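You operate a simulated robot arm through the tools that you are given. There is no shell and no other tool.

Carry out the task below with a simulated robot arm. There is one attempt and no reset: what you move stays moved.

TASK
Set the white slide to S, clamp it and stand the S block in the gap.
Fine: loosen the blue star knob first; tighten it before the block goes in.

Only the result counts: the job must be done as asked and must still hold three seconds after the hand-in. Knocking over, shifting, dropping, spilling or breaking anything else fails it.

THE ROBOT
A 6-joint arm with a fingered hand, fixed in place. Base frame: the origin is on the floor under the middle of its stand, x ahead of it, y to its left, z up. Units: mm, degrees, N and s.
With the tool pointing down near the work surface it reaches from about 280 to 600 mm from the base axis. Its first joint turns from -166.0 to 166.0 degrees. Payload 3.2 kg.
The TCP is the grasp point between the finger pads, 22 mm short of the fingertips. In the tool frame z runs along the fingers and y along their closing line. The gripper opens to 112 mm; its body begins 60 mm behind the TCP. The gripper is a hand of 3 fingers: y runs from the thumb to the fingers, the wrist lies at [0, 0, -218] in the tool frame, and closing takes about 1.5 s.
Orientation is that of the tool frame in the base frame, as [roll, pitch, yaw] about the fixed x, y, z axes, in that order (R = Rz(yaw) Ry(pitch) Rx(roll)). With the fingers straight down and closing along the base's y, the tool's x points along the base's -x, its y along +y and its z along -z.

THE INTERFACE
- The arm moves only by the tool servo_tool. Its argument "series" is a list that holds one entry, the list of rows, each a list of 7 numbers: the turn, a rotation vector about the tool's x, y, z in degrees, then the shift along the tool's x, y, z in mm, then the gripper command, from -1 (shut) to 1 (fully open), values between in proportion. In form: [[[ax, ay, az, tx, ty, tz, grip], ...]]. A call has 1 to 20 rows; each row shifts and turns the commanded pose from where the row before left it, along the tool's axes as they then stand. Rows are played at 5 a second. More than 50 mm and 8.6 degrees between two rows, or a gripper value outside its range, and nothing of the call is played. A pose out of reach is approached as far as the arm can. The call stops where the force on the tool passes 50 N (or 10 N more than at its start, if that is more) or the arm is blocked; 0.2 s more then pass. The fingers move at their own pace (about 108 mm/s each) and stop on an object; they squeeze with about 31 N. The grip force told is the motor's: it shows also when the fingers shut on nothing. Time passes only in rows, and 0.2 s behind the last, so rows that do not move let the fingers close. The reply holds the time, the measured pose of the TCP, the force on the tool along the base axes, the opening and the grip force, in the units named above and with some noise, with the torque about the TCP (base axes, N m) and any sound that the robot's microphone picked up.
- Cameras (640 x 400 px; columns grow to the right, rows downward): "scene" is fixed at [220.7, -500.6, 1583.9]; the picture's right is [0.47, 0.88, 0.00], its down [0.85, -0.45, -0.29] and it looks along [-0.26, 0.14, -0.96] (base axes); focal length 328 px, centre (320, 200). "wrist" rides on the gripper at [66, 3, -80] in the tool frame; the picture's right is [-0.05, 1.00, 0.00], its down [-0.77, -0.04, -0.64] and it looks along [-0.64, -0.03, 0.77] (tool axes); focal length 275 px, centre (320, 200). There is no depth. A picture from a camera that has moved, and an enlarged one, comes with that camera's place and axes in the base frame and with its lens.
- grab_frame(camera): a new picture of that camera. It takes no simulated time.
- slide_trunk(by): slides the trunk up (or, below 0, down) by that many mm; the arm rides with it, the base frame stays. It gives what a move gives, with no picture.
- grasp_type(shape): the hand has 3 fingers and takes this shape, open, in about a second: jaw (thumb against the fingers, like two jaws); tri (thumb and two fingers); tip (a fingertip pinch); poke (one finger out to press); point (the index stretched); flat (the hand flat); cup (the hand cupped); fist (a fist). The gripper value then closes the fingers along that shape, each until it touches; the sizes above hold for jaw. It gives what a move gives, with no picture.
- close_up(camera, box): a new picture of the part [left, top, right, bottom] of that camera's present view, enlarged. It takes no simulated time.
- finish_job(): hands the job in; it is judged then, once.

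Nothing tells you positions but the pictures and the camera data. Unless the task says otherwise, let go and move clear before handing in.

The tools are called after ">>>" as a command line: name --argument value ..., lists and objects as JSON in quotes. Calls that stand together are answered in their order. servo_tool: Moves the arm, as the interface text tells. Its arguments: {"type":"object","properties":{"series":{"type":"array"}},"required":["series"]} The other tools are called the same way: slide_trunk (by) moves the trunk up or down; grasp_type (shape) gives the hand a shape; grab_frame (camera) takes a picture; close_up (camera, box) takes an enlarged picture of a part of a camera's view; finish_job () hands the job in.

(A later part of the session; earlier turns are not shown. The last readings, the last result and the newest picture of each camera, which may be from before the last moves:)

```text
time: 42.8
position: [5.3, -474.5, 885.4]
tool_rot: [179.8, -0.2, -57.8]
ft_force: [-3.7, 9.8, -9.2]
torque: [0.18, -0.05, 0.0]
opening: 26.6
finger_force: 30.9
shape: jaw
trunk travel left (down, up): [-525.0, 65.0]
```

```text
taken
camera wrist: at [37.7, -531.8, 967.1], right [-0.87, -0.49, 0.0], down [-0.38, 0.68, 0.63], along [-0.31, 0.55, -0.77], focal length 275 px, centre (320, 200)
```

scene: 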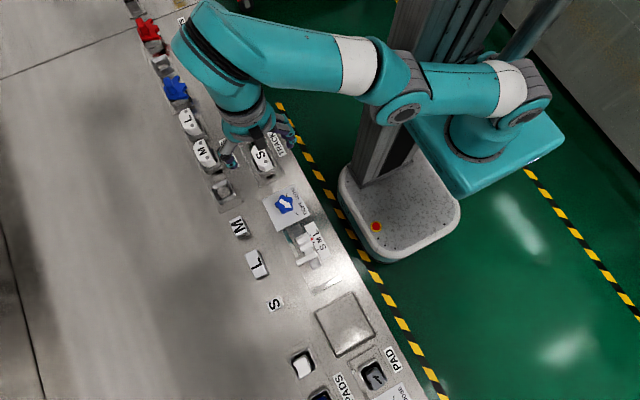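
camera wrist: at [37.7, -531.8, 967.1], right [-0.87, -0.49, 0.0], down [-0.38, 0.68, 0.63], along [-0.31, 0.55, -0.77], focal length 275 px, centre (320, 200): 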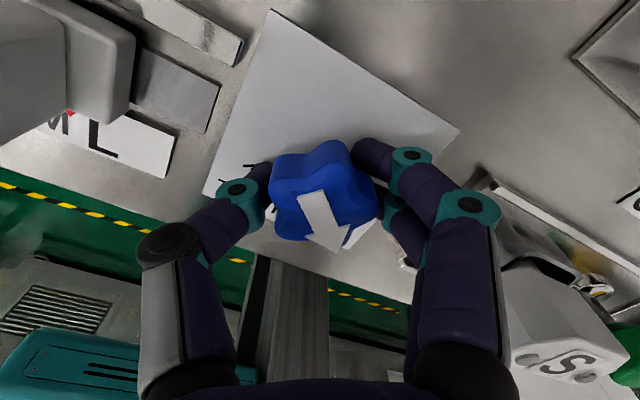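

The arrow is now at roughly 130–136°, nearly at LOOSE (150°). I turn 17° further.

>>> servo_tool --series '[[[0, 0, -5, 0, 0, 0, -1], [0, 0, -4, 0, 0, 0, -1], [0, 0, -4, 0, 0, 0, -1], [0, 0, -4, 0, 0, 0, -1], [0, 0, 0, 0, 0, 0, -1]]]'

>>> grab_frame --camera "wrist"

>>> close_up --camera "scene" --box '[240, 150, 340, 250]'

```text
time: 44.0
position: [5.4, -474.4, 884.9]
tool_rot: [179.8, -0.1, -41.0]
ft_force: [-4.8, 5.7, -12.9]
torque: [0.18, 0.02, -0.46]
opening: 26.3
finger_force: 31.3
shape: jaw
trunk travel left (down, up): [-525.0, 65.0]
```

```text
taken
camera wrist: at [52.7, -519.9, 966.9], right [-0.69, -0.72, 0.0], down [-0.56, 0.54, 0.63], along [-0.46, 0.44, -0.77], focal length 275 px, centre (320, 200)
```

wrist: 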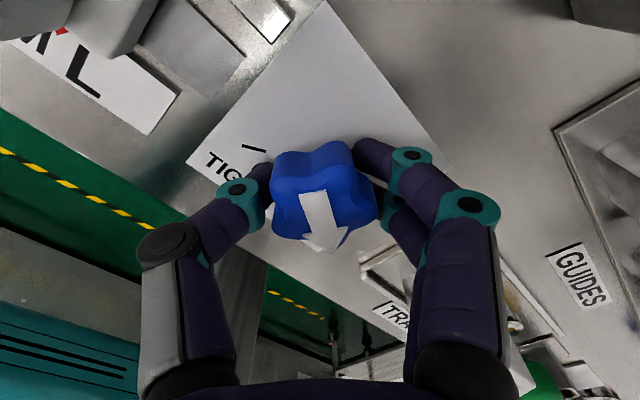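

```text
4.00 times, centred on (290, 200) of scene
camera zoom: at [220.7, -500.6, 1583.9], right [0.47, 0.88, 0.0], down [0.85, -0.45, -0.29], along [-0.26, 0.14, -0.96], focal length 1312 px, centre (440, 200)
```

zoom: 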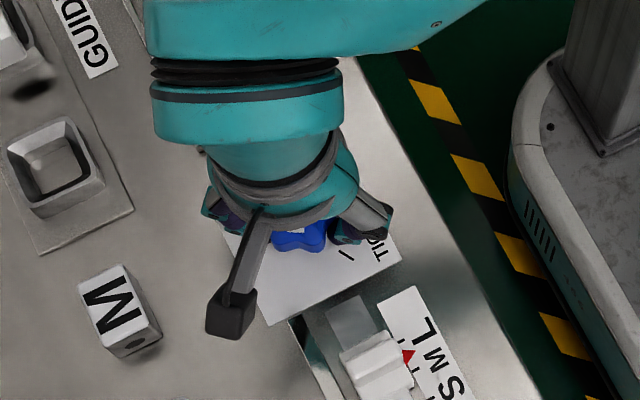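

The torque rose, so the knob is at its LOOSE stop (arrow about 150°). I open the hand and rise to check.

>>> servo_tool --series '[[[0, 0, 1, 0, 0, 0, -1], [0, 0, 0, 0, 0, 0, 0.2], [0, 0, 0, 0, 0, 0, 0.2], [0, 0, 0, 0, 0, 0, 0.2], [0, 0, 0, 0, 0, -15, 0.2], [0, 0, 0, 0, 0, -20, 0.2], [0, 0, 0, 0, 0, -20, 0.2], [0, 0, 0, 0, 0, -20, 0.2], [0, 0, 0, 0, 0, 0, 0.2]]]'

>>> grab_frame --camera "wrist"

```text
time: 46.0
position: [6.2, -474.4, 960.1]
tool_rot: [179.8, -0.1, -42.0]
ft_force: [0.5, 0.5, -0.1]
torque: [0.02, 0.02, 0.02]
opening: 67.0
finger_force: 0.0
shape: jaw
trunk travel left (down, up): [-525.0, 65.0]
```

```text
taken
camera wrist: at [53.1, -520.1, 1042.1], right [-0.7, -0.71, 0.0], down [-0.55, 0.55, 0.63], along [-0.45, 0.44, -0.77], focal length 275 px, centre (320, 200)
```

wrist: 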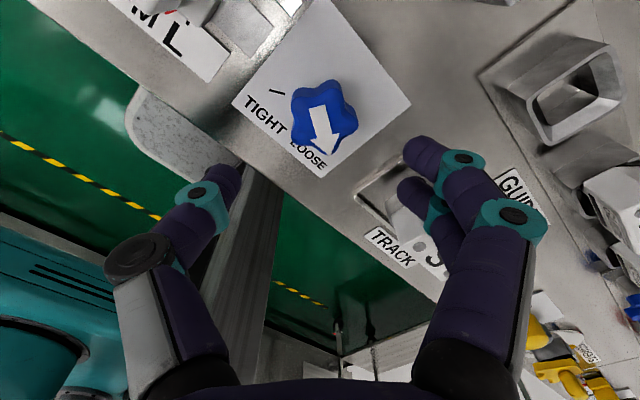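

The knob now points at LOOSE. Next I turn the hand so it closes along x (yaw -90) and move above the slide's fin at about (103, -475.5).

>>> servo_tool --series '[[[0, 0, 8, 0, 0, 0, 0.0], [0, 0, 8, 0, 0, 0, 0.0], [0, 0, 8, 0, 0, 0, 0.0], [0, 0, 8, 0, 0, 0, 0.0], [0, 0, 8, 0, 0, 0, 0.0], [0, 0, 8, 0, 0, 0, 0.0], [0, 0, 0, 0.2, -20, 0, 0.0], [0, 0, 0, 0.2, -20, 0, 0.0], [0, 0, 0, 0.2, -20, 0, 0.0], [0, 0, 0, 0.2, -20, 0, 0.0], [0, 0, 0, 0.3, -17, 0, 0.0], [0, 0, 0, 0, 0, 0, 0.0]]]'

>>> grab_frame --camera "wrist"

>>> grab_frame --camera "scene"

```text
time: 48.6
position: [103.2, -475.0, 961.2]
tool_rot: [180.0, -0.3, -90.0]
ft_force: [-0.8, -0.5, 0.2]
torque: [-0.02, -0.01, 0.0]
opening: 56.4
finger_force: 0.1
shape: jaw
trunk travel left (down, up): [-525.0, 65.0]
```

```text
taken
camera wrist: at [100.1, -540.8, 1042.1], right [-1.0, 0.05, 0.0], down [0.04, 0.77, 0.63], along [0.03, 0.63, -0.77], focal length 275 px, centre (320, 200)
```

wrist: 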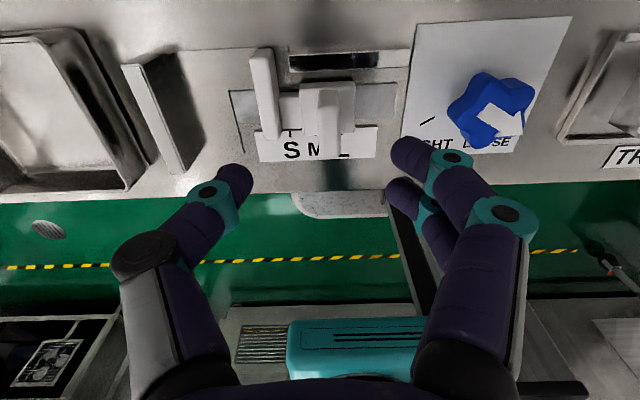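

```text
taken
```

scene: 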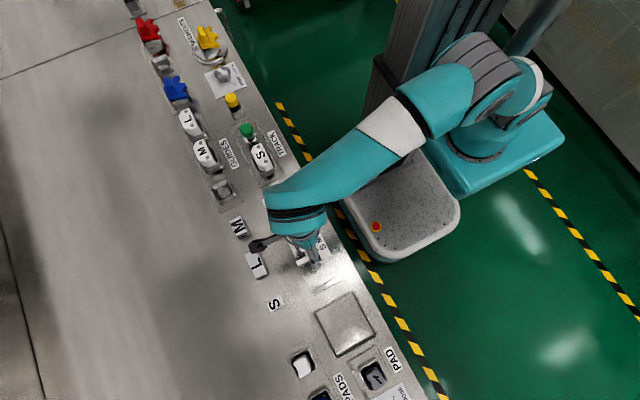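

From this side the jaw, wall, fin and scale are all visible. I zoom in to measure their positions and heights.

>>> close_up --camera "wrist" --box '[120, 30, 420, 190]'

>>> close_up --camera "wrist" --box '[220, 40, 400, 170]'

```text
2.13 times, centred on (270, 110) of wrist
camera zoom: at [100.1, -540.8, 1042.1], right [-1.0, 0.05, 0.0], down [0.04, 0.77, 0.63], along [0.03, 0.63, -0.77], focal length 587 px, centre (427, 392)
```

zoom: 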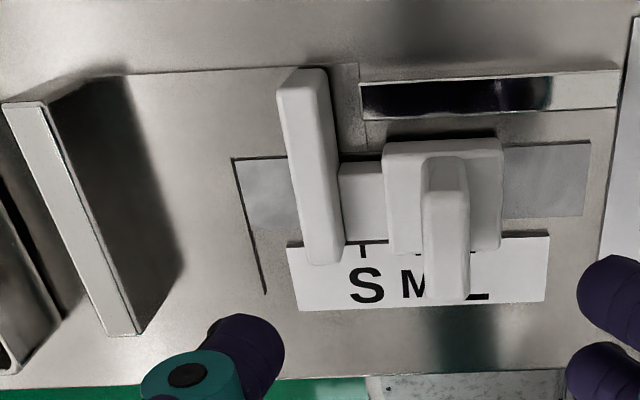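

```text
3.08 times, centred on (310, 105) of wrist
camera zoom: at [100.1, -540.8, 1042.1], right [-1.0, 0.05, 0.0], down [0.04, 0.77, 0.63], along [0.03, 0.63, -0.77], focal length 847 px, centre (351, 492)
```

zoom: 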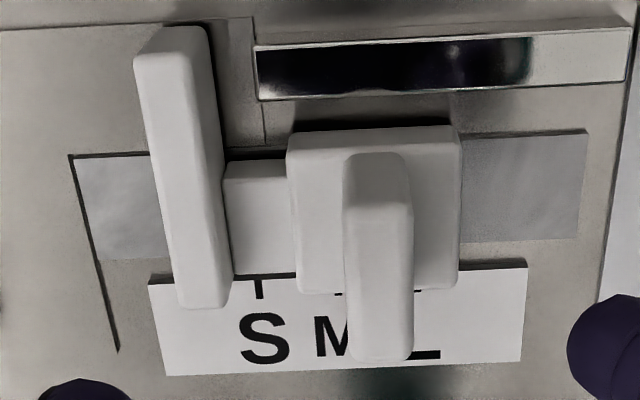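

The fin's top is at x 92.6–104, y -490 to -460, z about 906; jaw front x about 139.6, wall face x about 198.5. I centre on the fin (x 98.3), descend with the tips above the jaw's top, then close.

>>> servo_tool --series '[[[0, 0, 0, 0, 4.9, 0, 0.0], [0, 0, 0, 0, 0, 12, 0.0], [0, 0, 0, 0, 0, 14, 0.0], [0, 0, 0, 0, 0, 14, 0.0], [0, 0, 0, 0, 0, 12, 0.0], [0, 0, 0, 0, 0, 0, 0.0]]]'

>>> grab_frame --camera "wrist"

```text
time: 50.0
position: [99.9, -475.2, 908.9]
tool_rot: [-180.0, -0.3, -89.9]
ft_force: [1.3, -0.1, 0.9]
torque: [0.01, -0.04, 0.05]
opening: 56.8
finger_force: 0.0
shape: jaw
trunk travel left (down, up): [-525.0, 65.0]
```

```text
taken
camera wrist: at [95.1, -541.1, 990.4], right [-1.0, 0.05, 0.0], down [0.04, 0.77, 0.63], along [0.03, 0.63, -0.77], focal length 275 px, centre (320, 200)
```

wrist: 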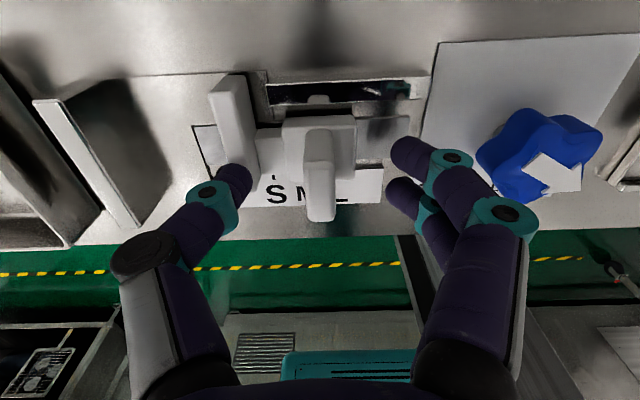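

The fin is centred between thumb and fingers. I close the hand on it.

>>> servo_tool --series '[[[0, 0, 0, 0, 0, 0, -0.4], [0, 0, 0, 0, 0, 0, -0.6], [0, 0, 0, 0, 0, 0, -1], [0, 0, 0, 0, 0, 0, -1], [0, 0, 0, 0, 0, 0, -1], [0, 0, 0, 0, 0, 0, -1], [0, 0, 0, 0, 0, 0, -1]]]'

>>> grab_frame --camera "wrist"

```text
time: 51.6
position: [98.2, -474.5, 909.3]
tool_rot: [-180.0, -0.3, -90.0]
ft_force: [3.2, 1.0, 0.8]
torque: [0.0, -0.39, 0.06]
opening: 31.9
finger_force: 30.8
shape: jaw
trunk travel left (down, up): [-525.0, 65.0]
```

```text
taken
camera wrist: at [95.4, -541.0, 990.6], right [-1.0, 0.05, 0.0], down [0.04, 0.77, 0.63], along [0.03, 0.63, -0.77], focal length 275 px, centre (320, 200)
```

wrist: 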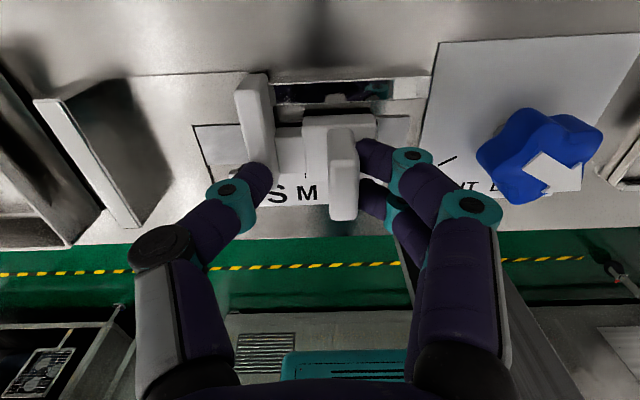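

The thumb came down on the jaw's front edge rather than the fin, and the slide shifted a little toward L; it is free to move, so that's fine. I zoom in to measure its present position.

>>> close_up --camera "wrist" --box '[180, 60, 420, 230]'

>>> close_up --camera "scene" --box '[270, 200, 350, 280]'

```text
2.35 times, centred on (300, 145) of wrist
camera zoom: at [95.4, -541.0, 990.6], right [-1.0, 0.05, 0.0], down [0.04, 0.77, 0.63], along [0.03, 0.63, -0.77], focal length 648 px, centre (367, 329)
```

zoom: 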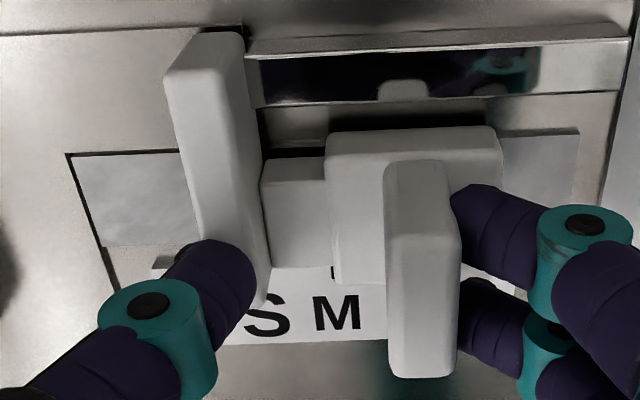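

```text
5.00 times, centred on (310, 240) of scene
camera zoom: at [220.7, -500.6, 1583.9], right [0.47, 0.88, 0.0], down [0.85, -0.45, -0.29], along [-0.26, 0.14, -0.96], focal length 1640 px, centre (370, 0)
```

zoom: 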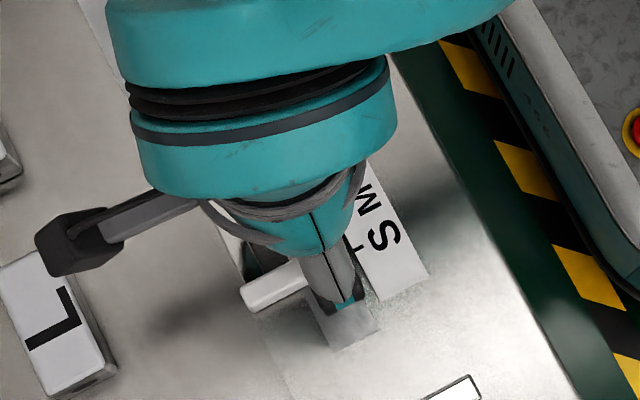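

The slide is pinched between the thumb (on the jaw front) and fingers (on the fin's back), fin centre now about x 89.7. I carry it about 34 mm in +x toward S in small steps.

>>> servo_tool --series '[[[0, 0, 0, 0, -4, 0, -1], [0, 0, 0, 0, -4, 0, -1], [0, 0, 0, 0, -4, 0, -1], [0, 0, 0, 0, -4, 0, -1], [0, 0, 0, 0, -4, 0, -1], [0, 0, 0, 0, -4, 0, -1], [0, 0, 0, 0, -4, 0, -1], [0, 0, 0, 0, -4, 0, -1], [0, 0, 0, 0, -2, 0, -1], [0, 0, 0, 0, 0, 0, -1]]]'

>>> close_up --camera "wrist" --box '[180, 60, 420, 230]'

>>> close_up --camera "scene" --box '[270, 200, 350, 280]'

```text
time: 53.8
position: [132.7, -475.4, 908.1]
tool_rot: [-180.0, -0.3, -89.9]
ft_force: [-1.7, 4.1, 1.9]
torque: [0.07, -0.33, 0.05]
opening: 32.1
finger_force: 30.7
shape: jaw
trunk travel left (down, up): [-525.0, 65.0]
```

```text
2.35 times, centred on (300, 145) of wrist
camera zoom: at [128.6, -541.0, 990.6], right [-1.0, 0.05, 0.0], down [0.04, 0.77, 0.63], along [0.03, 0.63, -0.78], focal length 648 px, centre (367, 329)
```

zoom: 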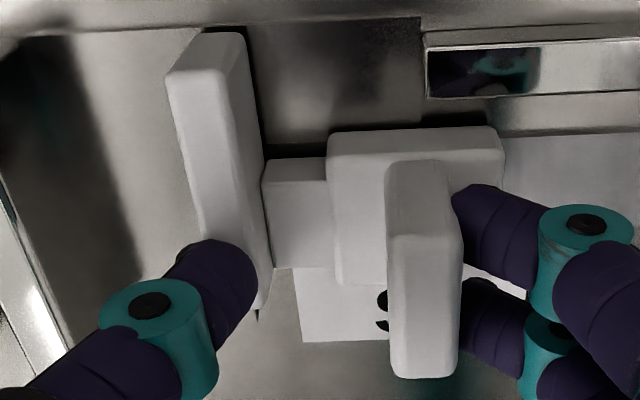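

```text
5.00 times, centred on (310, 240) of scene
camera zoom: at [220.7, -500.6, 1583.9], right [0.47, 0.88, 0.0], down [0.85, -0.45, -0.29], along [-0.26, 0.14, -0.96], focal length 1640 px, centre (370, 0)
```

zoom: 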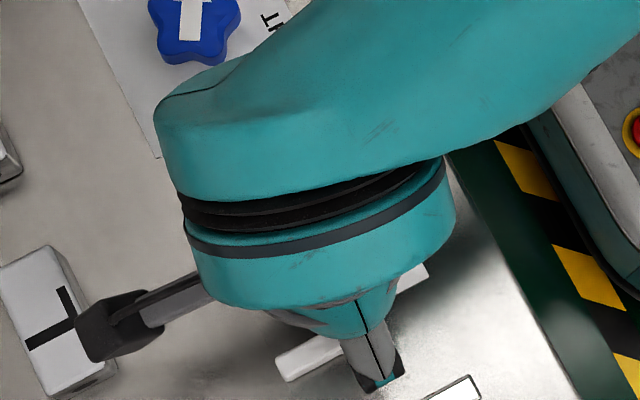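

The slide moved with the hand. I release, rise, and move back toward the knob so both cameras can see the pointer and scale.

>>> servo_tool --series '[[[0, 0, 0, 0, 0, 0, 0.0], [0, 0, 0, 0, 0, 0, 0.0], [0, 0, 0, 0, 0, 0, 0.0], [0, 0, 0, 0, 0, -15, 0.0], [0, 0, 0, 0, 0, -20, 0.0], [0, 0, 0, 0, 0, -20, 0.0], [0, 0, 0, 0, 20, 0, 0.0], [0, 0, 0, 0, 20, 0, 0.0], [0, 0, 0, 0, 20, 0, 0.0], [0, 0, 0, 0, 20, 0, 0.0], [0, 0, 0, 0, 20, 0, 0.0], [0, 0, 0, 0, 20, 0, 0.2], [0, 0, 0, 0, 7, 0, 0.2], [0, 0, 0, 0, 0, 0, 0.2]]]'

>>> grab_frame --camera "scene"

>>> close_up --camera "scene" --box '[290, 215, 340, 265]'

>>> grab_frame --camera "wrist"

```text
time: 56.8
position: [4.9, -475.4, 964.3]
tool_rot: [-179.9, -0.3, -90.0]
ft_force: [0.2, -1.0, -0.8]
torque: [-0.02, -0.02, 0.02]
opening: 67.0
finger_force: 0.0
shape: jaw
trunk travel left (down, up): [-525.0, 65.0]
```

```text
taken
```

scene: 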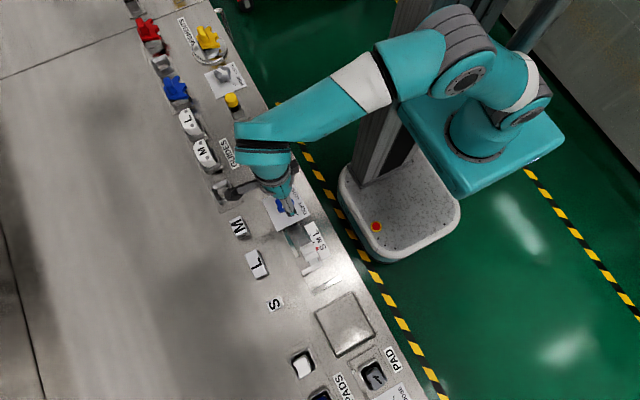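

```text
8.00 times, centred on (315, 240) of scene
camera zoom: at [220.7, -500.6, 1583.9], right [0.47, 0.88, 0.0], down [0.85, -0.45, -0.29], along [-0.26, 0.14, -0.96], focal length 2624 px, centre (360, -120)
```

zoom: 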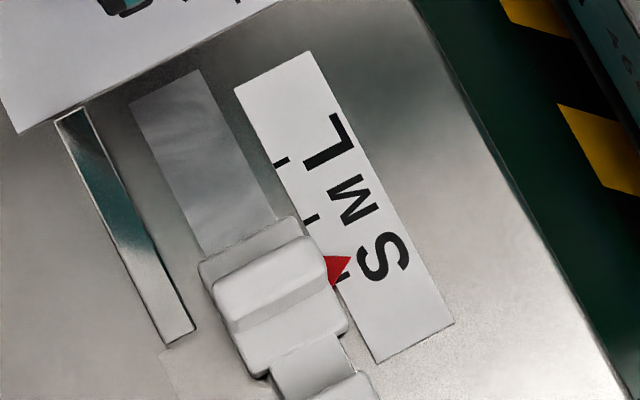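

```text
taken
camera wrist: at [1.6, -540.9, 1044.7], right [-1.0, 0.05, 0.0], down [0.04, 0.77, 0.63], along [0.03, 0.63, -0.77], focal length 275 px, centre (320, 200)
```

wrist: 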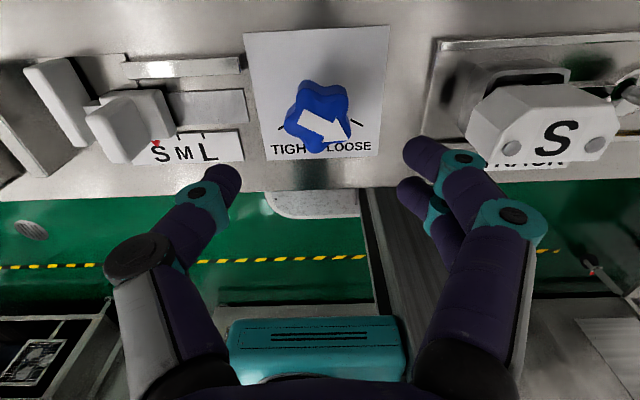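

The pointer is just short of the S tick. I zoom in tightly to measure the remaining offset.

>>> close_up --camera "scene" --box '[306, 234, 326, 254]'

>>> close_up --camera "wrist" --box '[130, 110, 210, 170]'

```text
16.00 times, centred on (316, 244) of scene
camera zoom: at [220.7, -500.6, 1583.9], right [0.47, 0.88, 0.0], down [0.85, -0.45, -0.29], along [-0.26, 0.14, -0.96], focal length 5248 px, centre (384, -504)
```

zoom: 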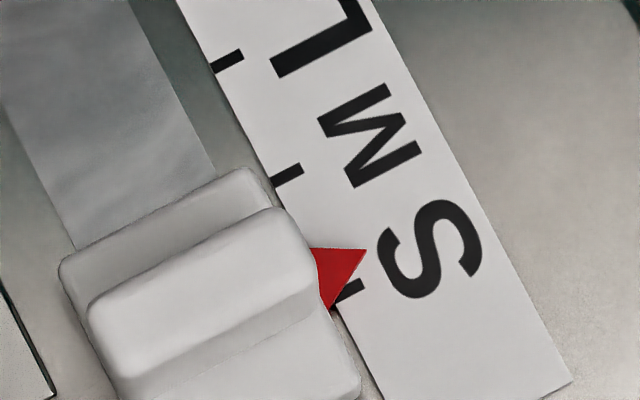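

```text
6.67 times, centred on (170, 140) of wrist
camera zoom: at [1.6, -540.9, 1044.7], right [-1.0, 0.05, 0.0], down [0.04, 0.77, 0.63], along [0.03, 0.63, -0.77], focal length 1835 px, centre (1320, 600)
```

zoom: 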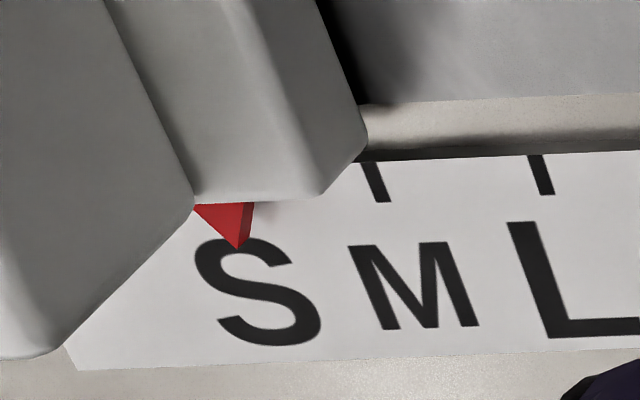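

Both views put the pointer about 3.4 mm short of the S tick. I go back to the same grip place, clamp the slide again and move it by 3.4 mm.

>>> servo_tool --series '[[[0, 0, 0, 0, -27, 0, 0.0], [0, 0, 0, 0, -25, 0, 0.0], [0, 0, 0, 0, -25, 0, 0.0], [0, 0, 0, 0, -25, 0, 0.0], [0, 0, 0, 0, -25, 0, 0.0], [0, 0, 0, 0, 0, 0, 0.0], [0, 0, 0, 0, 0, 15, 0.0], [0, 0, 0, 0, 0, 20, 0.0], [0, 0, 0, 0, 0, 20, 0.0], [0, 0, 0, 0, 0, 0, 0.0], [0, 0, 0, 0, 0, 0, -0.3], [0, 0, 0, 0, 0, 0, -0.6], [0, 0, 0, 0, 0, 0, -1], [0, 0, 0, 0, 0, 0, -1], [0, 0, 0, 0, 0, 0, -1]]]'

>>> close_up --camera "wrist" --box '[180, 60, 420, 230]'

```text
time: 60.0
position: [131.7, -474.3, 909.0]
tool_rot: [179.9, -0.4, -90.0]
ft_force: [-0.3, -0.7, 5.7]
torque: [-0.03, -0.4, -0.06]
opening: 32.9
finger_force: 30.5
shape: jaw
trunk travel left (down, up): [-525.0, 65.0]
```

```text
2.35 times, centred on (300, 145) of wrist
camera zoom: at [128.1, -540.8, 990.0], right [-1.0, 0.05, 0.0], down [0.04, 0.77, 0.63], along [0.03, 0.63, -0.78], focal length 648 px, centre (367, 329)
```

zoom: 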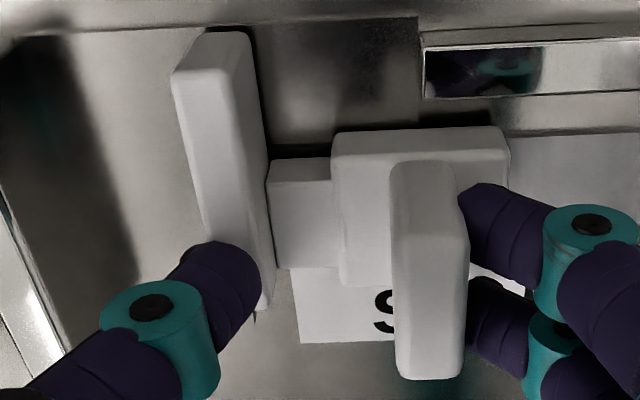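

The slide is clamped again. I move it 3.6 mm further, release gently, and check.

>>> servo_tool --series '[[[0, 0, 0, 0, -1.8, 0, -1], [0, 0, 0, 0, -1.8, 0, -1], [0, 0, 0, 0, 0, 0, -1], [0, 0, 0, 0, 0, 0, -1], [0, 0, 0, 0, 0, 0, 0.0], [0, 0, 0, 0, 0, 0, 0.0], [0, 0, 0, 0, 0, 0, 0.0], [0, 0, 0, 0, 0, -15, 0.0], [0, 0, 0, 0, 0, -20, 0.0], [0, 0, 0, 0, 0, -20, 0.0], [0, 0, 0, 0, 26, 0, 0.0], [0, 0, 0, 0, 26, 0, 0.0], [0, 0, 0, 0, 26, 0, 0.0], [0, 0, 0, 0, 26, 0, 0.0], [0, 0, 0, 0, 26.6, 0, 0.0], [0, 0, 0, 0, 0, 0, 0.2], [0, 0, 0, 0, 0, 0, 0.2]]]'

>>> close_up --camera "scene" --box '[306, 234, 326, 254]'

>>> close_up --camera "wrist" --box '[130, 110, 210, 170]'

```text
time: 63.6
position: [4.3, -475.4, 964.6]
tool_rot: [-180.0, -0.3, -90.0]
ft_force: [1.2, -0.1, 0.2]
torque: [-0.01, -0.02, -0.03]
opening: 66.9
finger_force: 0.0
shape: jaw
trunk travel left (down, up): [-525.0, 65.0]
```

```text
16.00 times, centred on (316, 244) of scene
camera zoom: at [220.7, -500.6, 1583.9], right [0.47, 0.88, 0.0], down [0.85, -0.45, -0.29], along [-0.26, 0.14, -0.96], focal length 5248 px, centre (384, -504)
```

zoom: 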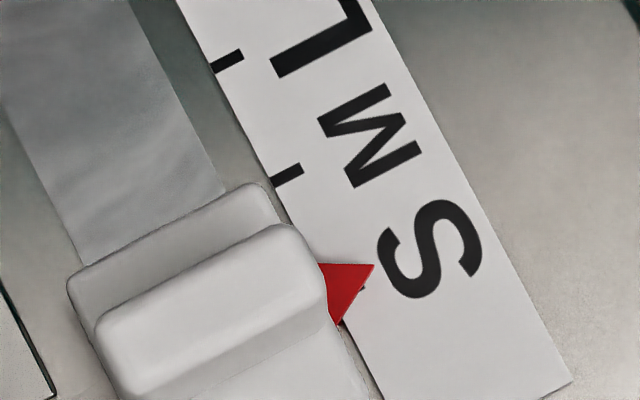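

```text
6.67 times, centred on (170, 140) of wrist
camera zoom: at [1.7, -541.3, 1045.4], right [-1.0, 0.05, 0.0], down [0.04, 0.77, 0.63], along [0.03, 0.63, -0.77], focal length 1835 px, centre (1320, 600)
```

zoom: 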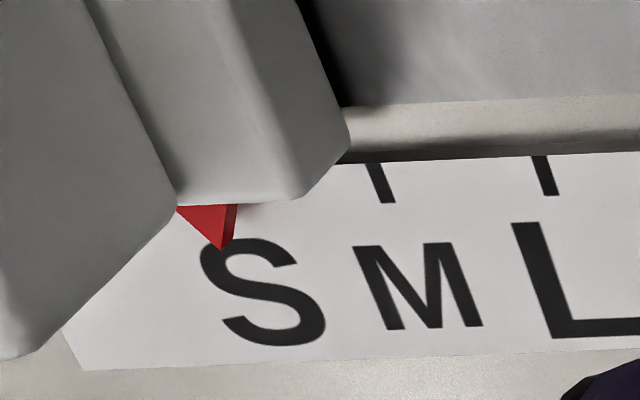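

The pointer is now about 1.1 mm short of the S tick (tick x 127.3, pointer x 126.2). One more small correction with the same method.

>>> servo_tool --series '[[[0, 0, 0, 0, -27, 0, 0.0], [0, 0, 0, 0, -26, 0, 0.0], [0, 0, 0, 0, -26, 0, 0.0], [0, 0, 0, 0, -26, 0, 0.0], [0, 0, 0, 0, -25.6, 0, 0.0], [0, 0, 0, 0, 0, 0, 0.0], [0, 0, 0, 0, 0, 15, 0.0], [0, 0, 0, 0, 0, 20, 0.0], [0, 0, 0, 0, 0, 20, 0.0], [0, 0, 0, 0, 0, 0, 0.0], [0, 0, 0, 0, 0, 0, -0.3], [0, 0, 0, 0, 0, 0, -0.6], [0, 0, 0, 0, 0, 0, -1], [0, 0, 0, 0, 0, 0, -1], [0, 0, 0, 0, -1.2, 0, -1], [0, 0, 0, 0, 0, 0, -1], [0, 0, 0, 0, 0, 0, -1]]]'

>>> servo_tool --series '[[[0, 0, 0, 0, 0, 0, 0.0], [0, 0, 0, 0, 0, 0, 0.0], [0, 0, 0, 0, 0, 0, 0.0], [0, 0, 0, 0, 0, -15, 0.0], [0, 0, 0, 0, 0, -20, 0.0], [0, 0, 0, 0, 0, -20, 0.0], [0, 0, 0, 0, 26, 0, 0.0], [0, 0, 0, 0, 26, 0, 0.0], [0, 0, 0, 0, 26, 0, 0.0], [0, 0, 0, 0, 26, 0, 0.0], [0, 0, 0, 0, 26.6, 0, 0.0], [0, 0, 0, 0, 0, 0, 0.2], [0, 0, 0, 0, 0, 0, 0.2]]]'

>>> close_up --camera "scene" --box '[306, 234, 326, 254]'

>>> close_up --camera "wrist" --box '[130, 110, 210, 170]'

```text
time: 67.2
position: [136.5, -474.0, 910.1]
tool_rot: [180.0, -0.3, -90.1]
ft_force: [-1.6, 0.8, 5.0]
torque: [0.03, -0.36, 0.05]
opening: 32.3
finger_force: 30.9
shape: jaw
trunk travel left (down, up): [-525.0, 65.0]
```

```text
time: 70.0
position: [5.9, -474.6, 964.2]
tool_rot: [-179.9, -0.4, -89.9]
ft_force: [-0.6, 0.5, 0.7]
torque: [0.0, -0.01, 0.0]
opening: 66.7
finger_force: 0.0
shape: jaw
trunk travel left (down, up): [-525.0, 65.0]
```

```text
16.00 times, centred on (316, 244) of scene
camera zoom: at [220.7, -500.6, 1583.9], right [0.47, 0.88, 0.0], down [0.85, -0.45, -0.29], along [-0.26, 0.14, -0.96], focal length 5248 px, centre (384, -504)
```

zoom: 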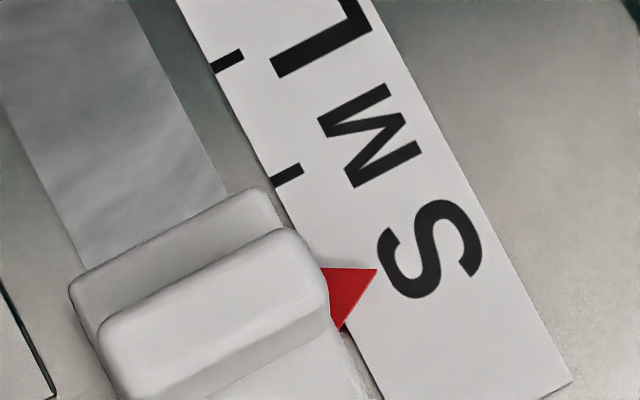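

```text
6.67 times, centred on (170, 140) of wrist
camera zoom: at [2.6, -541.0, 1045.2], right [-1.0, 0.05, 0.0], down [0.04, 0.77, 0.63], along [0.03, 0.63, -0.77], focal length 1835 px, centre (1320, 600)
```

zoom: 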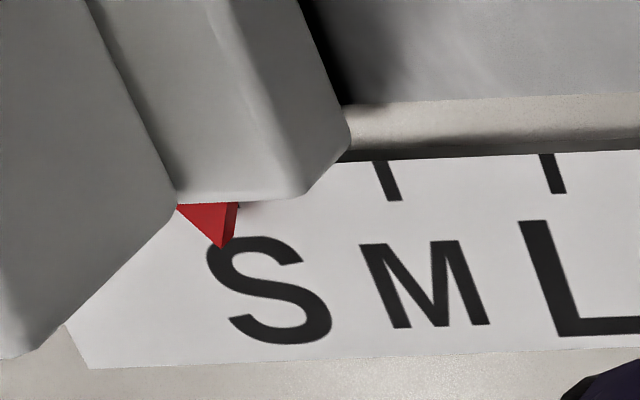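

The pointer is now within about 0.4 mm of the S tick. Next I clamp: turn the hand to yaw -48 above the knob and descend on it.

>>> servo_tool --series '[[[0, 0, -7, 0, 0, 0, 0.3], [0, 0, -7, 0, 0, 0, 0.3], [0, 0, -7, 0, 0, 0, 0.3], [0, 0, -7, 0, 0, 0, 0.3], [0, 0, -7, 0, 0, 0, 0.3], [0, 0, -7, 0, 0, 0, 0.3], [0, 0, 0, 0, 0, 0, 0.3]]]'

>>> grab_frame --camera "wrist"

```text
time: 71.6
position: [6.8, -475.6, 964.3]
tool_rot: [179.8, -0.2, -47.9]
ft_force: [0.7, 0.8, -0.1]
torque: [0.01, 0.02, 0.01]
opening: 72.7
finger_force: 0.0
shape: jaw
trunk travel left (down, up): [-525.0, 65.0]
```

```text
taken
camera wrist: at [48.1, -526.0, 1045.4], right [-0.77, -0.64, 0.0], down [-0.49, 0.6, 0.63], along [-0.4, 0.49, -0.77], focal length 275 px, centre (320, 200)
```

wrist: 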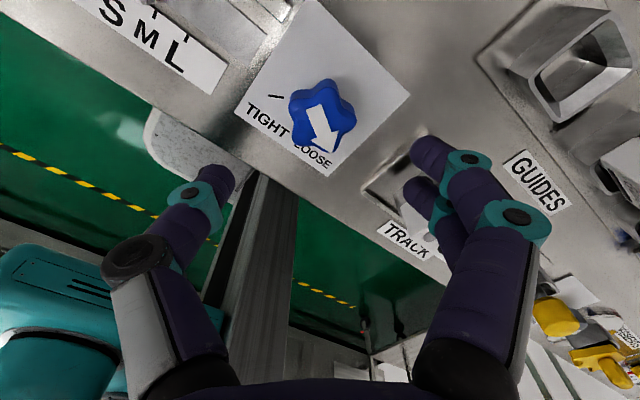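

The knob is centred. I descend 77 mm and close on it.

>>> servo_tool --series '[[[0, 0, 0, 0, 0, 13, 0.3], [0, 0, 0, 0, 0, 13, 0.3], [0, 0, 0, 0, 0, 13, 0.3], [0, 0, 0, 0, 0, 13, 0.3], [0, 0, 0, 0, 0, 13, 0.3], [0, 0, 0, 0, 0, 12, 0.3], [0, 0, 0, 0, 0, 0, 0.3], [0, 0, 0, 0, 0, 0, -0.3], [0, 0, 0, 0, 0, 0, -1], [0, 0, 0, 0, 0, 0, -1], [0, 0, 0, 0, 0, 0, -1], [0, 0, 0, 0, 0, 0, -1], [0, 0, 0, 0, 0, 0, -1]]]'

>>> grab_frame --camera "wrist"

```text
time: 74.4
position: [5.3, -475.1, 884.9]
tool_rot: [179.9, -0.1, -48.0]
ft_force: [2.3, 3.2, -19.3]
torque: [0.1, -0.11, -0.17]
opening: 26.4
finger_force: 31.1
shape: jaw
trunk travel left (down, up): [-525.0, 65.0]
```

```text
taken
camera wrist: at [48.2, -527.1, 966.6], right [-0.77, -0.63, 0.0], down [-0.49, 0.6, 0.64], along [-0.4, 0.49, -0.77], focal length 275 px, centre (320, 200)
```

wrist: 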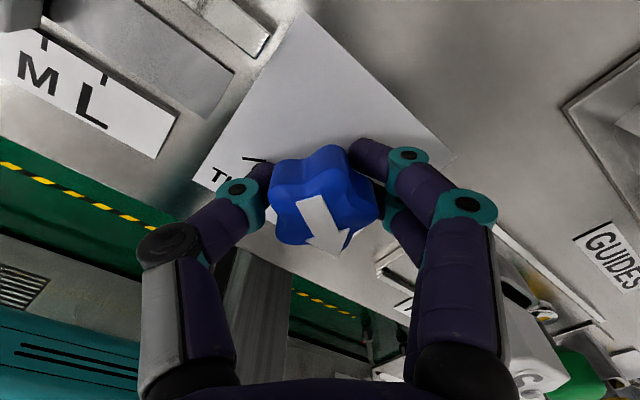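

Grip is good. I turn clockwise 100° first, with no lateral motion.

>>> servo_tool --series '[[[0, 0, 5, 0, 0, 1, -1], [0, 0, 5, 0, 0, 0, -1], [0, 0, 5, 0, 0, 0, -1], [0, 0, 5, 0, 0, 0, -1], [0, 0, 5, 0, 0, 0, -1], [0, 0, 5, 0, 0, 0, -1], [0, 0, 5, 0, 0, 0, -1], [0, 0, 5, 0, 0, 0, -1], [0, 0, 5, 0, 0, 0, -1], [0, 0, 5, 0, 0, 0, -1], [0, 0, 5, 0, 0, 0, -1], [0, 0, 5, 0, 0, 0, -1], [0, 0, 5, 0, 0, 0, -1], [0, 0, 5, 0, 0, 0, -1], [0, 0, 5, 0, 0, 0, -1], [0, 0, 5, 0, 0, 0, -1], [0, 0, 5, 0, 0, 0, -1], [0, 0, 5, 0, 0, 0, -1], [0, 0, 5, 0, 0, 0, -1], [0, 0, 5, 0, 0, 0, -1]]]'

>>> grab_frame --camera "wrist"

```text
time: 78.6
position: [4.9, -476.9, 884.0]
tool_rot: [-179.7, -0.1, -148.0]
ft_force: [-7.2, -1.9, -13.9]
torque: [-0.07, 0.06, 0.03]
opening: 25.3
finger_force: 30.4
shape: jaw
trunk travel left (down, up): [-525.0, 65.0]
```

```text
taken
camera wrist: at [-52.9, -508.5, 966.2], right [-0.49, 0.87, 0.0], down [0.67, 0.38, 0.63], along [0.55, 0.31, -0.77], focal length 275 px, centre (320, 200)
```

wrist: 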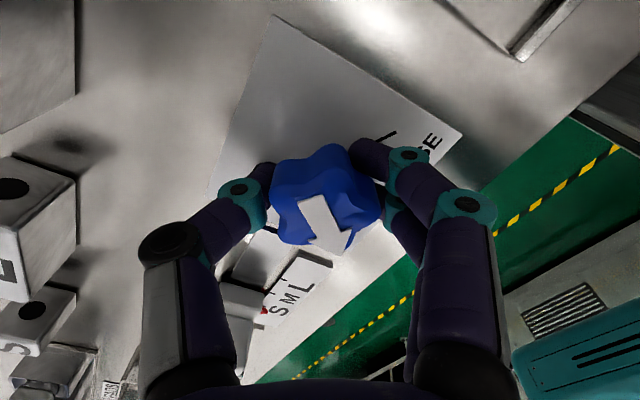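

The arrow is at about 53°, so about 24° to go to TIGHT. I continue in small steps until the torque shows the stop.

>>> servo_tool --series '[[[0, 0, 5, 0, 0, 0, -1], [0, 0, 5, 0, 0, 0, -1], [0, 0, 4, 0, 0, 0, -1], [0, 0, 4, 0, 0, 0, -1], [0, 0, 3, 0, 0, 0, -1], [0, 0, 3, 0, 0, 0, -1], [0, 0, 0, 0, 0, 0, -1]]]'

>>> grab_frame --camera "wrist"

```text
time: 80.2
position: [5.1, -475.4, 884.9]
tool_rot: [-179.8, 0.0, -172.0]
ft_force: [-10.9, 2.3, -15.8]
torque: [-0.08, 0.12, 0.3]
opening: 25.5
finger_force: 31.0
shape: jaw
trunk travel left (down, up): [-525.0, 65.0]
```

```text
taken
camera wrist: at [-61.4, -482.2, 966.1], right [-0.09, 1.0, 0.0], down [0.77, 0.07, 0.64], along [0.63, 0.06, -0.77], focal length 275 px, centre (320, 200)
```

wrist: 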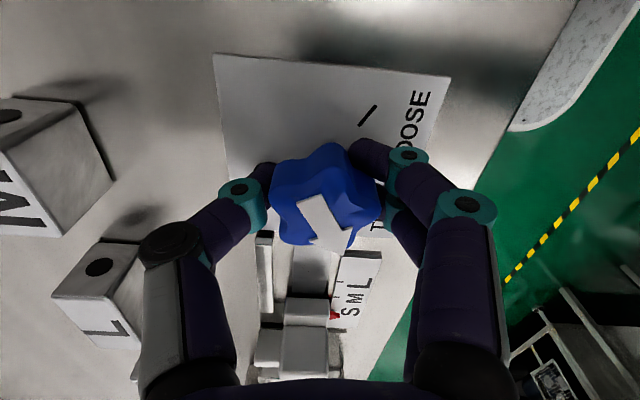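

Arrow at about 33° and torque rising: nearly at the TIGHT stop. I give it a few degrees more to seat it.

>>> servo_tool --series '[[[0, 0, 2.5, 0, 0, 0, -1], [0, 0, 2.5, 0, 0, 0, -1], [0, 0, 2, 0, 0, 0, -1], [0, 0, 0, 0, 0, 0, -1]]]'

>>> close_up --camera "wrist" --box '[220, 60, 460, 280]'

```text
time: 81.2
position: [3.5, -476.4, 884.4]
tool_rot: [-179.9, 0.0, -179.0]
ft_force: [-12.4, 3.6, -21.2]
torque: [-0.06, 0.16, 0.79]
opening: 24.8
finger_force: 30.8
shape: jaw
trunk travel left (down, up): [-525.0, 65.0]
```

```text
1.82 times, centred on (340, 170) of wrist
camera zoom: at [-61.9, -474.2, 966.0], right [0.03, 1.0, 0.0], down [0.77, -0.02, 0.64], along [0.64, -0.02, -0.77], focal length 500 px, centre (284, 254)
```

zoom: 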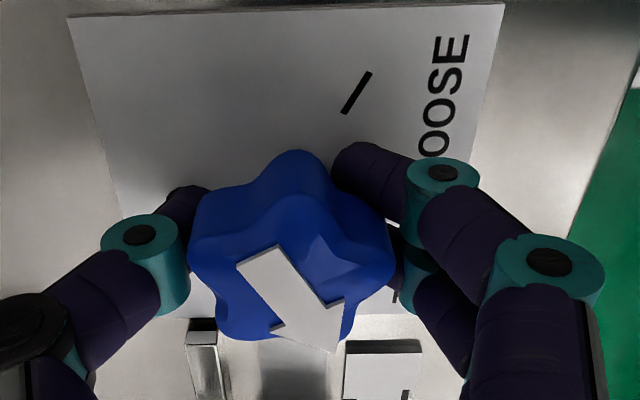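

The torque of 0.8 N m shows it's at the TIGHT stop. I release, rise, and check knob and pointer.

>>> servo_tool --series '[[[0, 0, 0, 0, 0, 0, 0.3], [0, 0, 0, 0, 0, 0, 0.3], [0, 0, 0, 0, 0, 0, 0.3], [0, 0, 0, 0, 0, -15, 0.3], [0, 0, 0, 0, 0, -20, 0.3], [0, 0, 0, 0, 0, -20, 0.3], [0, 0, 0, 0, 0, -25, 0.3], [0, 0, 0, 20, 0, -10, 0.3], [0, 0, 0, 25, 0, 0, 0.3], [0, 0, 0, 25, 0, 0, 0.3], [0, 0, 0, 0, 0, 0, 0.3]]]'

>>> close_up --camera "scene" --box '[306, 234, 326, 254]'

>>> close_up --camera "scene" --box '[260, 180, 310, 230]'

>>> grab_frame --camera "wrist"

>>> close_up --camera "scene" --box '[250, 220, 350, 320]'

```text
time: 83.6
position: [-65.1, -475.9, 975.3]
tool_rot: [-179.8, -0.1, -179.0]
ft_force: [0.5, 0.6, -0.5]
torque: [0.02, 0.0, -0.01]
opening: 72.5
finger_force: 0.1
shape: jaw
trunk travel left (down, up): [-525.0, 65.0]
```

```text
16.00 times, centred on (316, 244) of scene
camera zoom: at [220.7, -500.6, 1583.9], right [0.47, 0.88, 0.0], down [0.85, -0.45, -0.29], along [-0.26, 0.14, -0.96], focal length 5248 px, centre (384, -504)
```

zoom: 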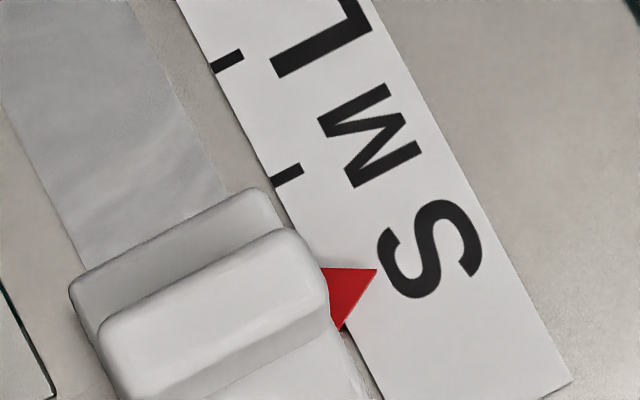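

```text
8.00 times, centred on (285, 205) of scene
camera zoom: at [220.7, -500.6, 1583.9], right [0.47, 0.88, 0.0], down [0.85, -0.45, -0.29], along [-0.26, 0.14, -0.96], focal length 2624 px, centre (600, 160)
```

zoom: 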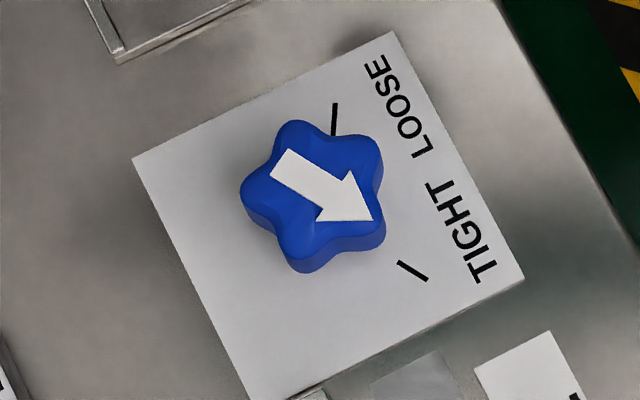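

```text
taken
camera wrist: at [-131.0, -474.2, 1056.3], right [0.03, 1.0, -0.01], down [0.77, -0.02, 0.64], along [0.64, -0.02, -0.77], focal length 275 px, centre (320, 200)
```

wrist: 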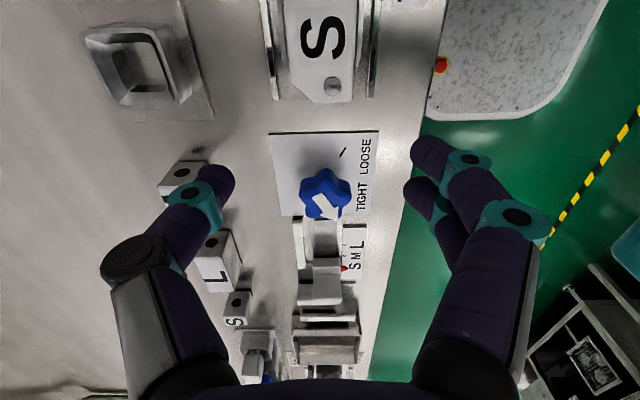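

```text
4.00 times, centred on (300, 270) of scene
camera zoom: at [220.7, -500.6, 1583.9], right [0.47, 0.88, 0.0], down [0.85, -0.45, -0.29], along [-0.26, 0.14, -0.96], focal length 1312 px, centre (400, -80)
```

zoom: 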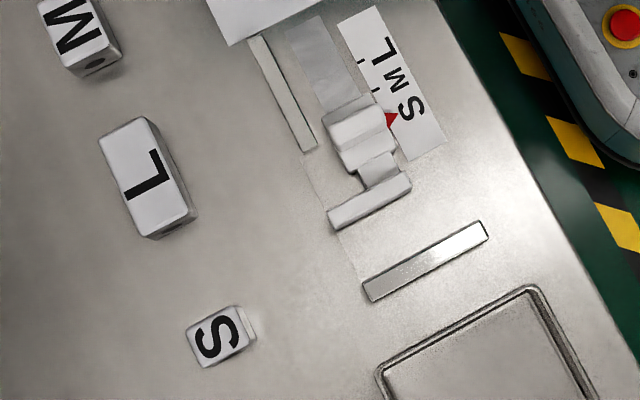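

The knob is back at TIGHT and the pointer is still at S. Next is the S block at about (187, -586), which is at the edge of reach, so I look at what the pinch shape looks like for working in the 32 mm gap.

>>> grasp_type --shape "tip"

>>> grab_frame --camera "wrist"

>>> close_up --camera "scene" --box '[180, 100, 340, 260]'

```text
time: 84.5
position: [-65.0, -476.8, 974.9]
tool_rot: [-179.8, 0.0, -179.0]
ft_force: [-0.1, -0.1, -0.6]
torque: [0.05, 0.02, -0.02]
opening: 111.8
finger_force: 0.0
shape: tip
trunk travel left (down, up): [-525.0, 65.0]
```

```text
taken
camera wrist: at [-130.7, -474.2, 1056.2], right [0.03, 1.0, 0.0], down [0.77, -0.02, 0.64], along [0.64, -0.02, -0.77], focal length 275 px, centre (320, 200)
```

wrist: 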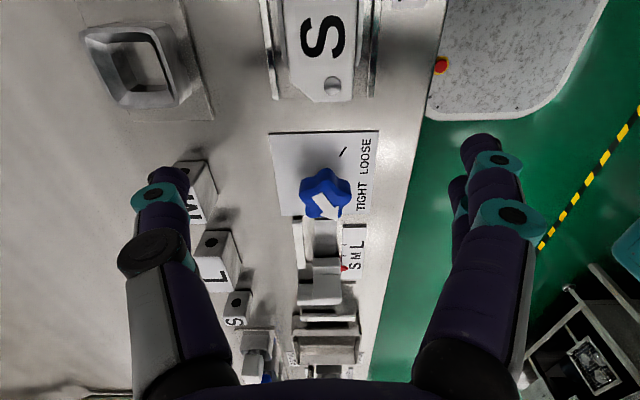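

```text
2.50 times, centred on (260, 180) of scene
camera zoom: at [220.7, -500.6, 1583.9], right [0.47, 0.88, 0.0], down [0.85, -0.45, -0.29], along [-0.26, 0.14, -0.96], focal length 820 px, centre (470, 250)
```

zoom: 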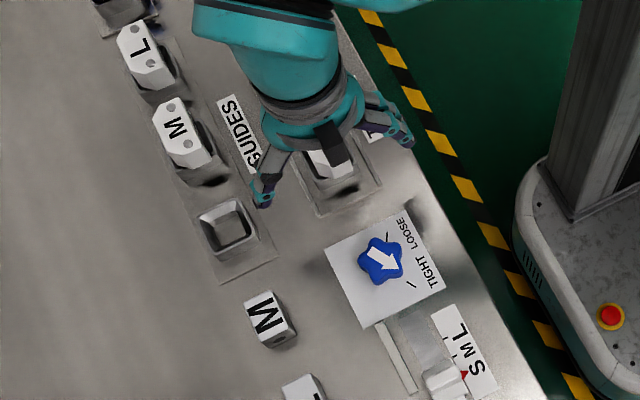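

Open, it looks much like the jaw shape. I close it part-way in the air to see how the fingers come together.

>>> servo_tool --series '[[[0, 0, 0, 0, 0, 0, 0.0], [0, 0, 0, 0, 0, 0, -0.5], [0, 0, 0, 0, 0, 0, -0.5], [0, 0, 0, 0, 0, 0, -0.5], [0, 0, 0, 0, 0, 0, -0.5]]]'

>>> grab_frame --camera "wrist"

```text
time: 85.7
position: [-64.7, -476.7, 975.6]
tool_rot: [-179.7, 0.1, -178.9]
ft_force: [0.5, -0.8, 0.1]
torque: [0.0, 0.0, 0.01]
opening: 28.1
finger_force: 0.0
shape: tip
trunk travel left (down, up): [-525.0, 65.0]
```

```text
taken
camera wrist: at [-130.7, -474.2, 1056.2], right [0.03, 1.0, 0.0], down [0.77, -0.02, 0.64], along [0.64, -0.02, -0.77], focal length 275 px, centre (320, 200)
```

wrist: 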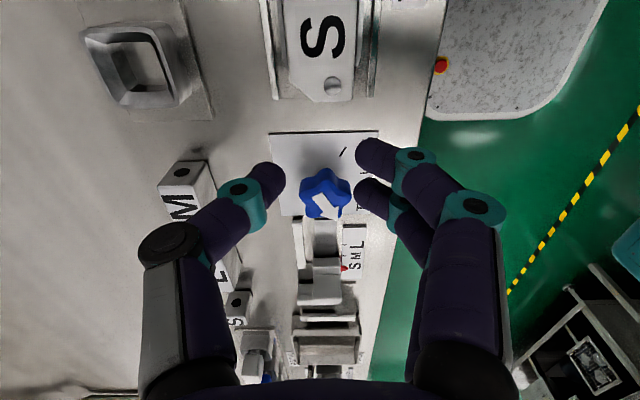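

All three fingers close much alike in this shape, so width stays about 37 mm on the two-finger side. Plan: hand at yaw 0 (two fingers on the outer side beyond the jaw/wall ends, thumb inside the gap). I return to the jaw shape and raise the trunk for more reach.

>>> grasp_type --shape "jaw"

>>> slide_trunk --by 63

>>> servo_tool --series '[[[0, 0, -8, 0, 0, 0, 0.0], [0, 0, -8, 0, 0, 0, 0.0], [0, 0, -8, 0, 0, 0, 0.0], [0, 0, -8, 0, 0, 0, 0.0], [0, 0, -8, 0, 0, 0, 0.0], [0, 0, -8, 0, 0, 0, 0.0], [0, 0, -8, 0, 0, 0, 0.0], [0, 0, -8, 0, 0, 0, 0.0], [0, 0, -8, 0, 0, 0, 0.0], [0, 0, -8, 0, 0, 0, 0.0], [0, 0, -8, 0, 0, 0, 0.0], [0, 0, 0, 0, 0, 0, 0.0]]]'

```text
time: 86.6
position: [-63.4, -477.4, 974.9]
tool_rot: [-179.6, 0.0, -179.0]
ft_force: [0.2, -0.2, 0.5]
torque: [0.0, 0.02, 0.01]
opening: 112.1
finger_force: 0.1
shape: jaw
trunk travel left (down, up): [-525.0, 65.0]
```

```text
time: 87.6
position: [-64.2, -477.4, 1038.4]
tool_rot: [-179.7, 0.0, -179.0]
ft_force: [0.1, -0.7, -1.2]
torque: [-0.01, 0.0, 0.0]
opening: 112.2
finger_force: 0.0
shape: jaw
trunk travel left (down, up): [-588.0, 2.0]
```

```text
time: 90.2
position: [-63.9, -476.9, 1037.8]
tool_rot: [-180.0, -0.3, -90.9]
ft_force: [-0.6, 0.2, 0.8]
torque: [0.03, 0.04, -0.04]
opening: 56.7
finger_force: 0.0
shape: jaw
trunk travel left (down, up): [-588.0, 2.0]
```

The trunk is up and the hand turned halfway. I move along the bench in +x to stand in front of the gap before turning further.

>>> servo_tool --series '[[[0, 0, 0, 0, -24, 5, 0.0], [0, 0, 0, 0, -24, 5, 0.0], [0, 0, 0, 0, -24, 5, 0.0], [0, 0, 0, 0, -24, 5, 0.0], [0, 0, 0, 0, -24, 5, 0.0], [0, 0, 0, 0, -24, 5, 0.0], [0, 0, 0, 0, -24, 5, 0.0], [0, 0, 0, 0, -24, 5, 0.0], [0, 0, 0, 0, -22, 0, 0.0], [0, 0, 0, 0, 0, 0, 0.0]]]'

>>> servo_tool --series '[[[0, 0, -8, 0, 0, 0, 0.0], [0, 0, -8, 0, 0, 0, 0.0], [0, 0, -8, 0, 0, 0, 0.0], [0, 0, -8, 0, 0, 0, 0.0], [0, 0, -8, 0, 0, 0, 0.0], [0, 0, -8, 0, 0, 0, 0.0], [0, 0, 0, 0, 0, 0, 0.0]]]'

>>> grab_frame --camera "scene"

```text
time: 92.4
position: [148.0, -479.8, 997.7]
tool_rot: [180.0, -0.3, -91.0]
ft_force: [1.0, 0.5, 0.5]
torque: [0.0, 0.03, 0.01]
opening: 56.8
finger_force: 0.1
shape: jaw
trunk travel left (down, up): [-588.0, 2.0]
```

```text
time: 94.0
position: [150.2, -480.4, 997.0]
tool_rot: [179.9, -0.2, -42.9]
ft_force: [-0.6, 0.8, 0.4]
torque: [0.04, 0.0, 0.03]
opening: 56.6
finger_force: 0.1
shape: jaw
trunk travel left (down, up): [-588.0, 2.0]
```

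```text
taken
```

scene: 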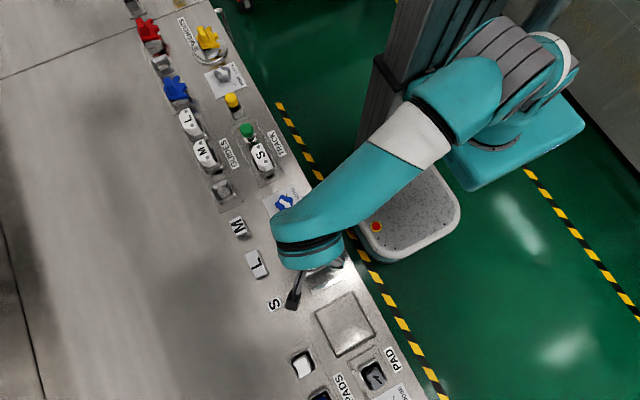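

No limit so far. I turn the rest of the way to about yaw -2 to match the block.

>>> servo_tool --series '[[[0, 0, -7, 0, 0, 0, 0.0], [0, 0, -7, 0, 0, 0, 0.0], [0, 0, -7, 0, 0, 0, 0.0], [0, 0, -7, 0, 0, 0, 0.0], [0, 0, -7, 0, 0, 0, 0.0], [0, 0, -6, 0, 0, 0, 0.0], [0, 0, 0, 0, 0, 0, 0.0]]]'

>>> grab_frame --camera "wrist"

```text
time: 95.6
position: [150.8, -480.6, 997.5]
tool_rot: [179.7, 0.0, -2.0]
ft_force: [0.4, -0.6, 0.0]
torque: [0.02, 0.01, -0.01]
opening: 56.7
finger_force: 0.0
shape: jaw
trunk travel left (down, up): [-588.0, 2.0]
```

```text
taken
camera wrist: at [215.7, -485.6, 1079.2], right [-0.08, -1.0, 0.0], down [-0.77, 0.06, 0.64], along [-0.63, 0.05, -0.77], focal length 275 px, centre (320, 200)
```

wrist: 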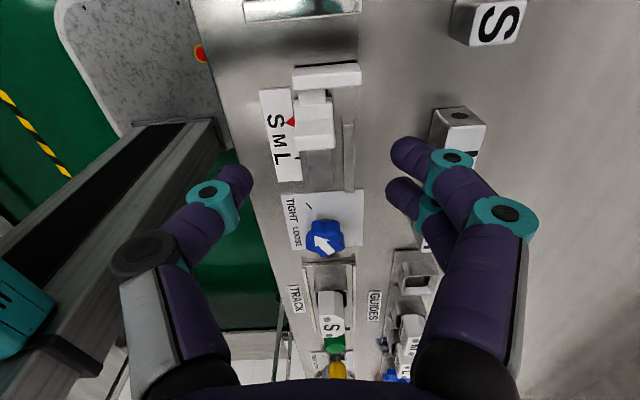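

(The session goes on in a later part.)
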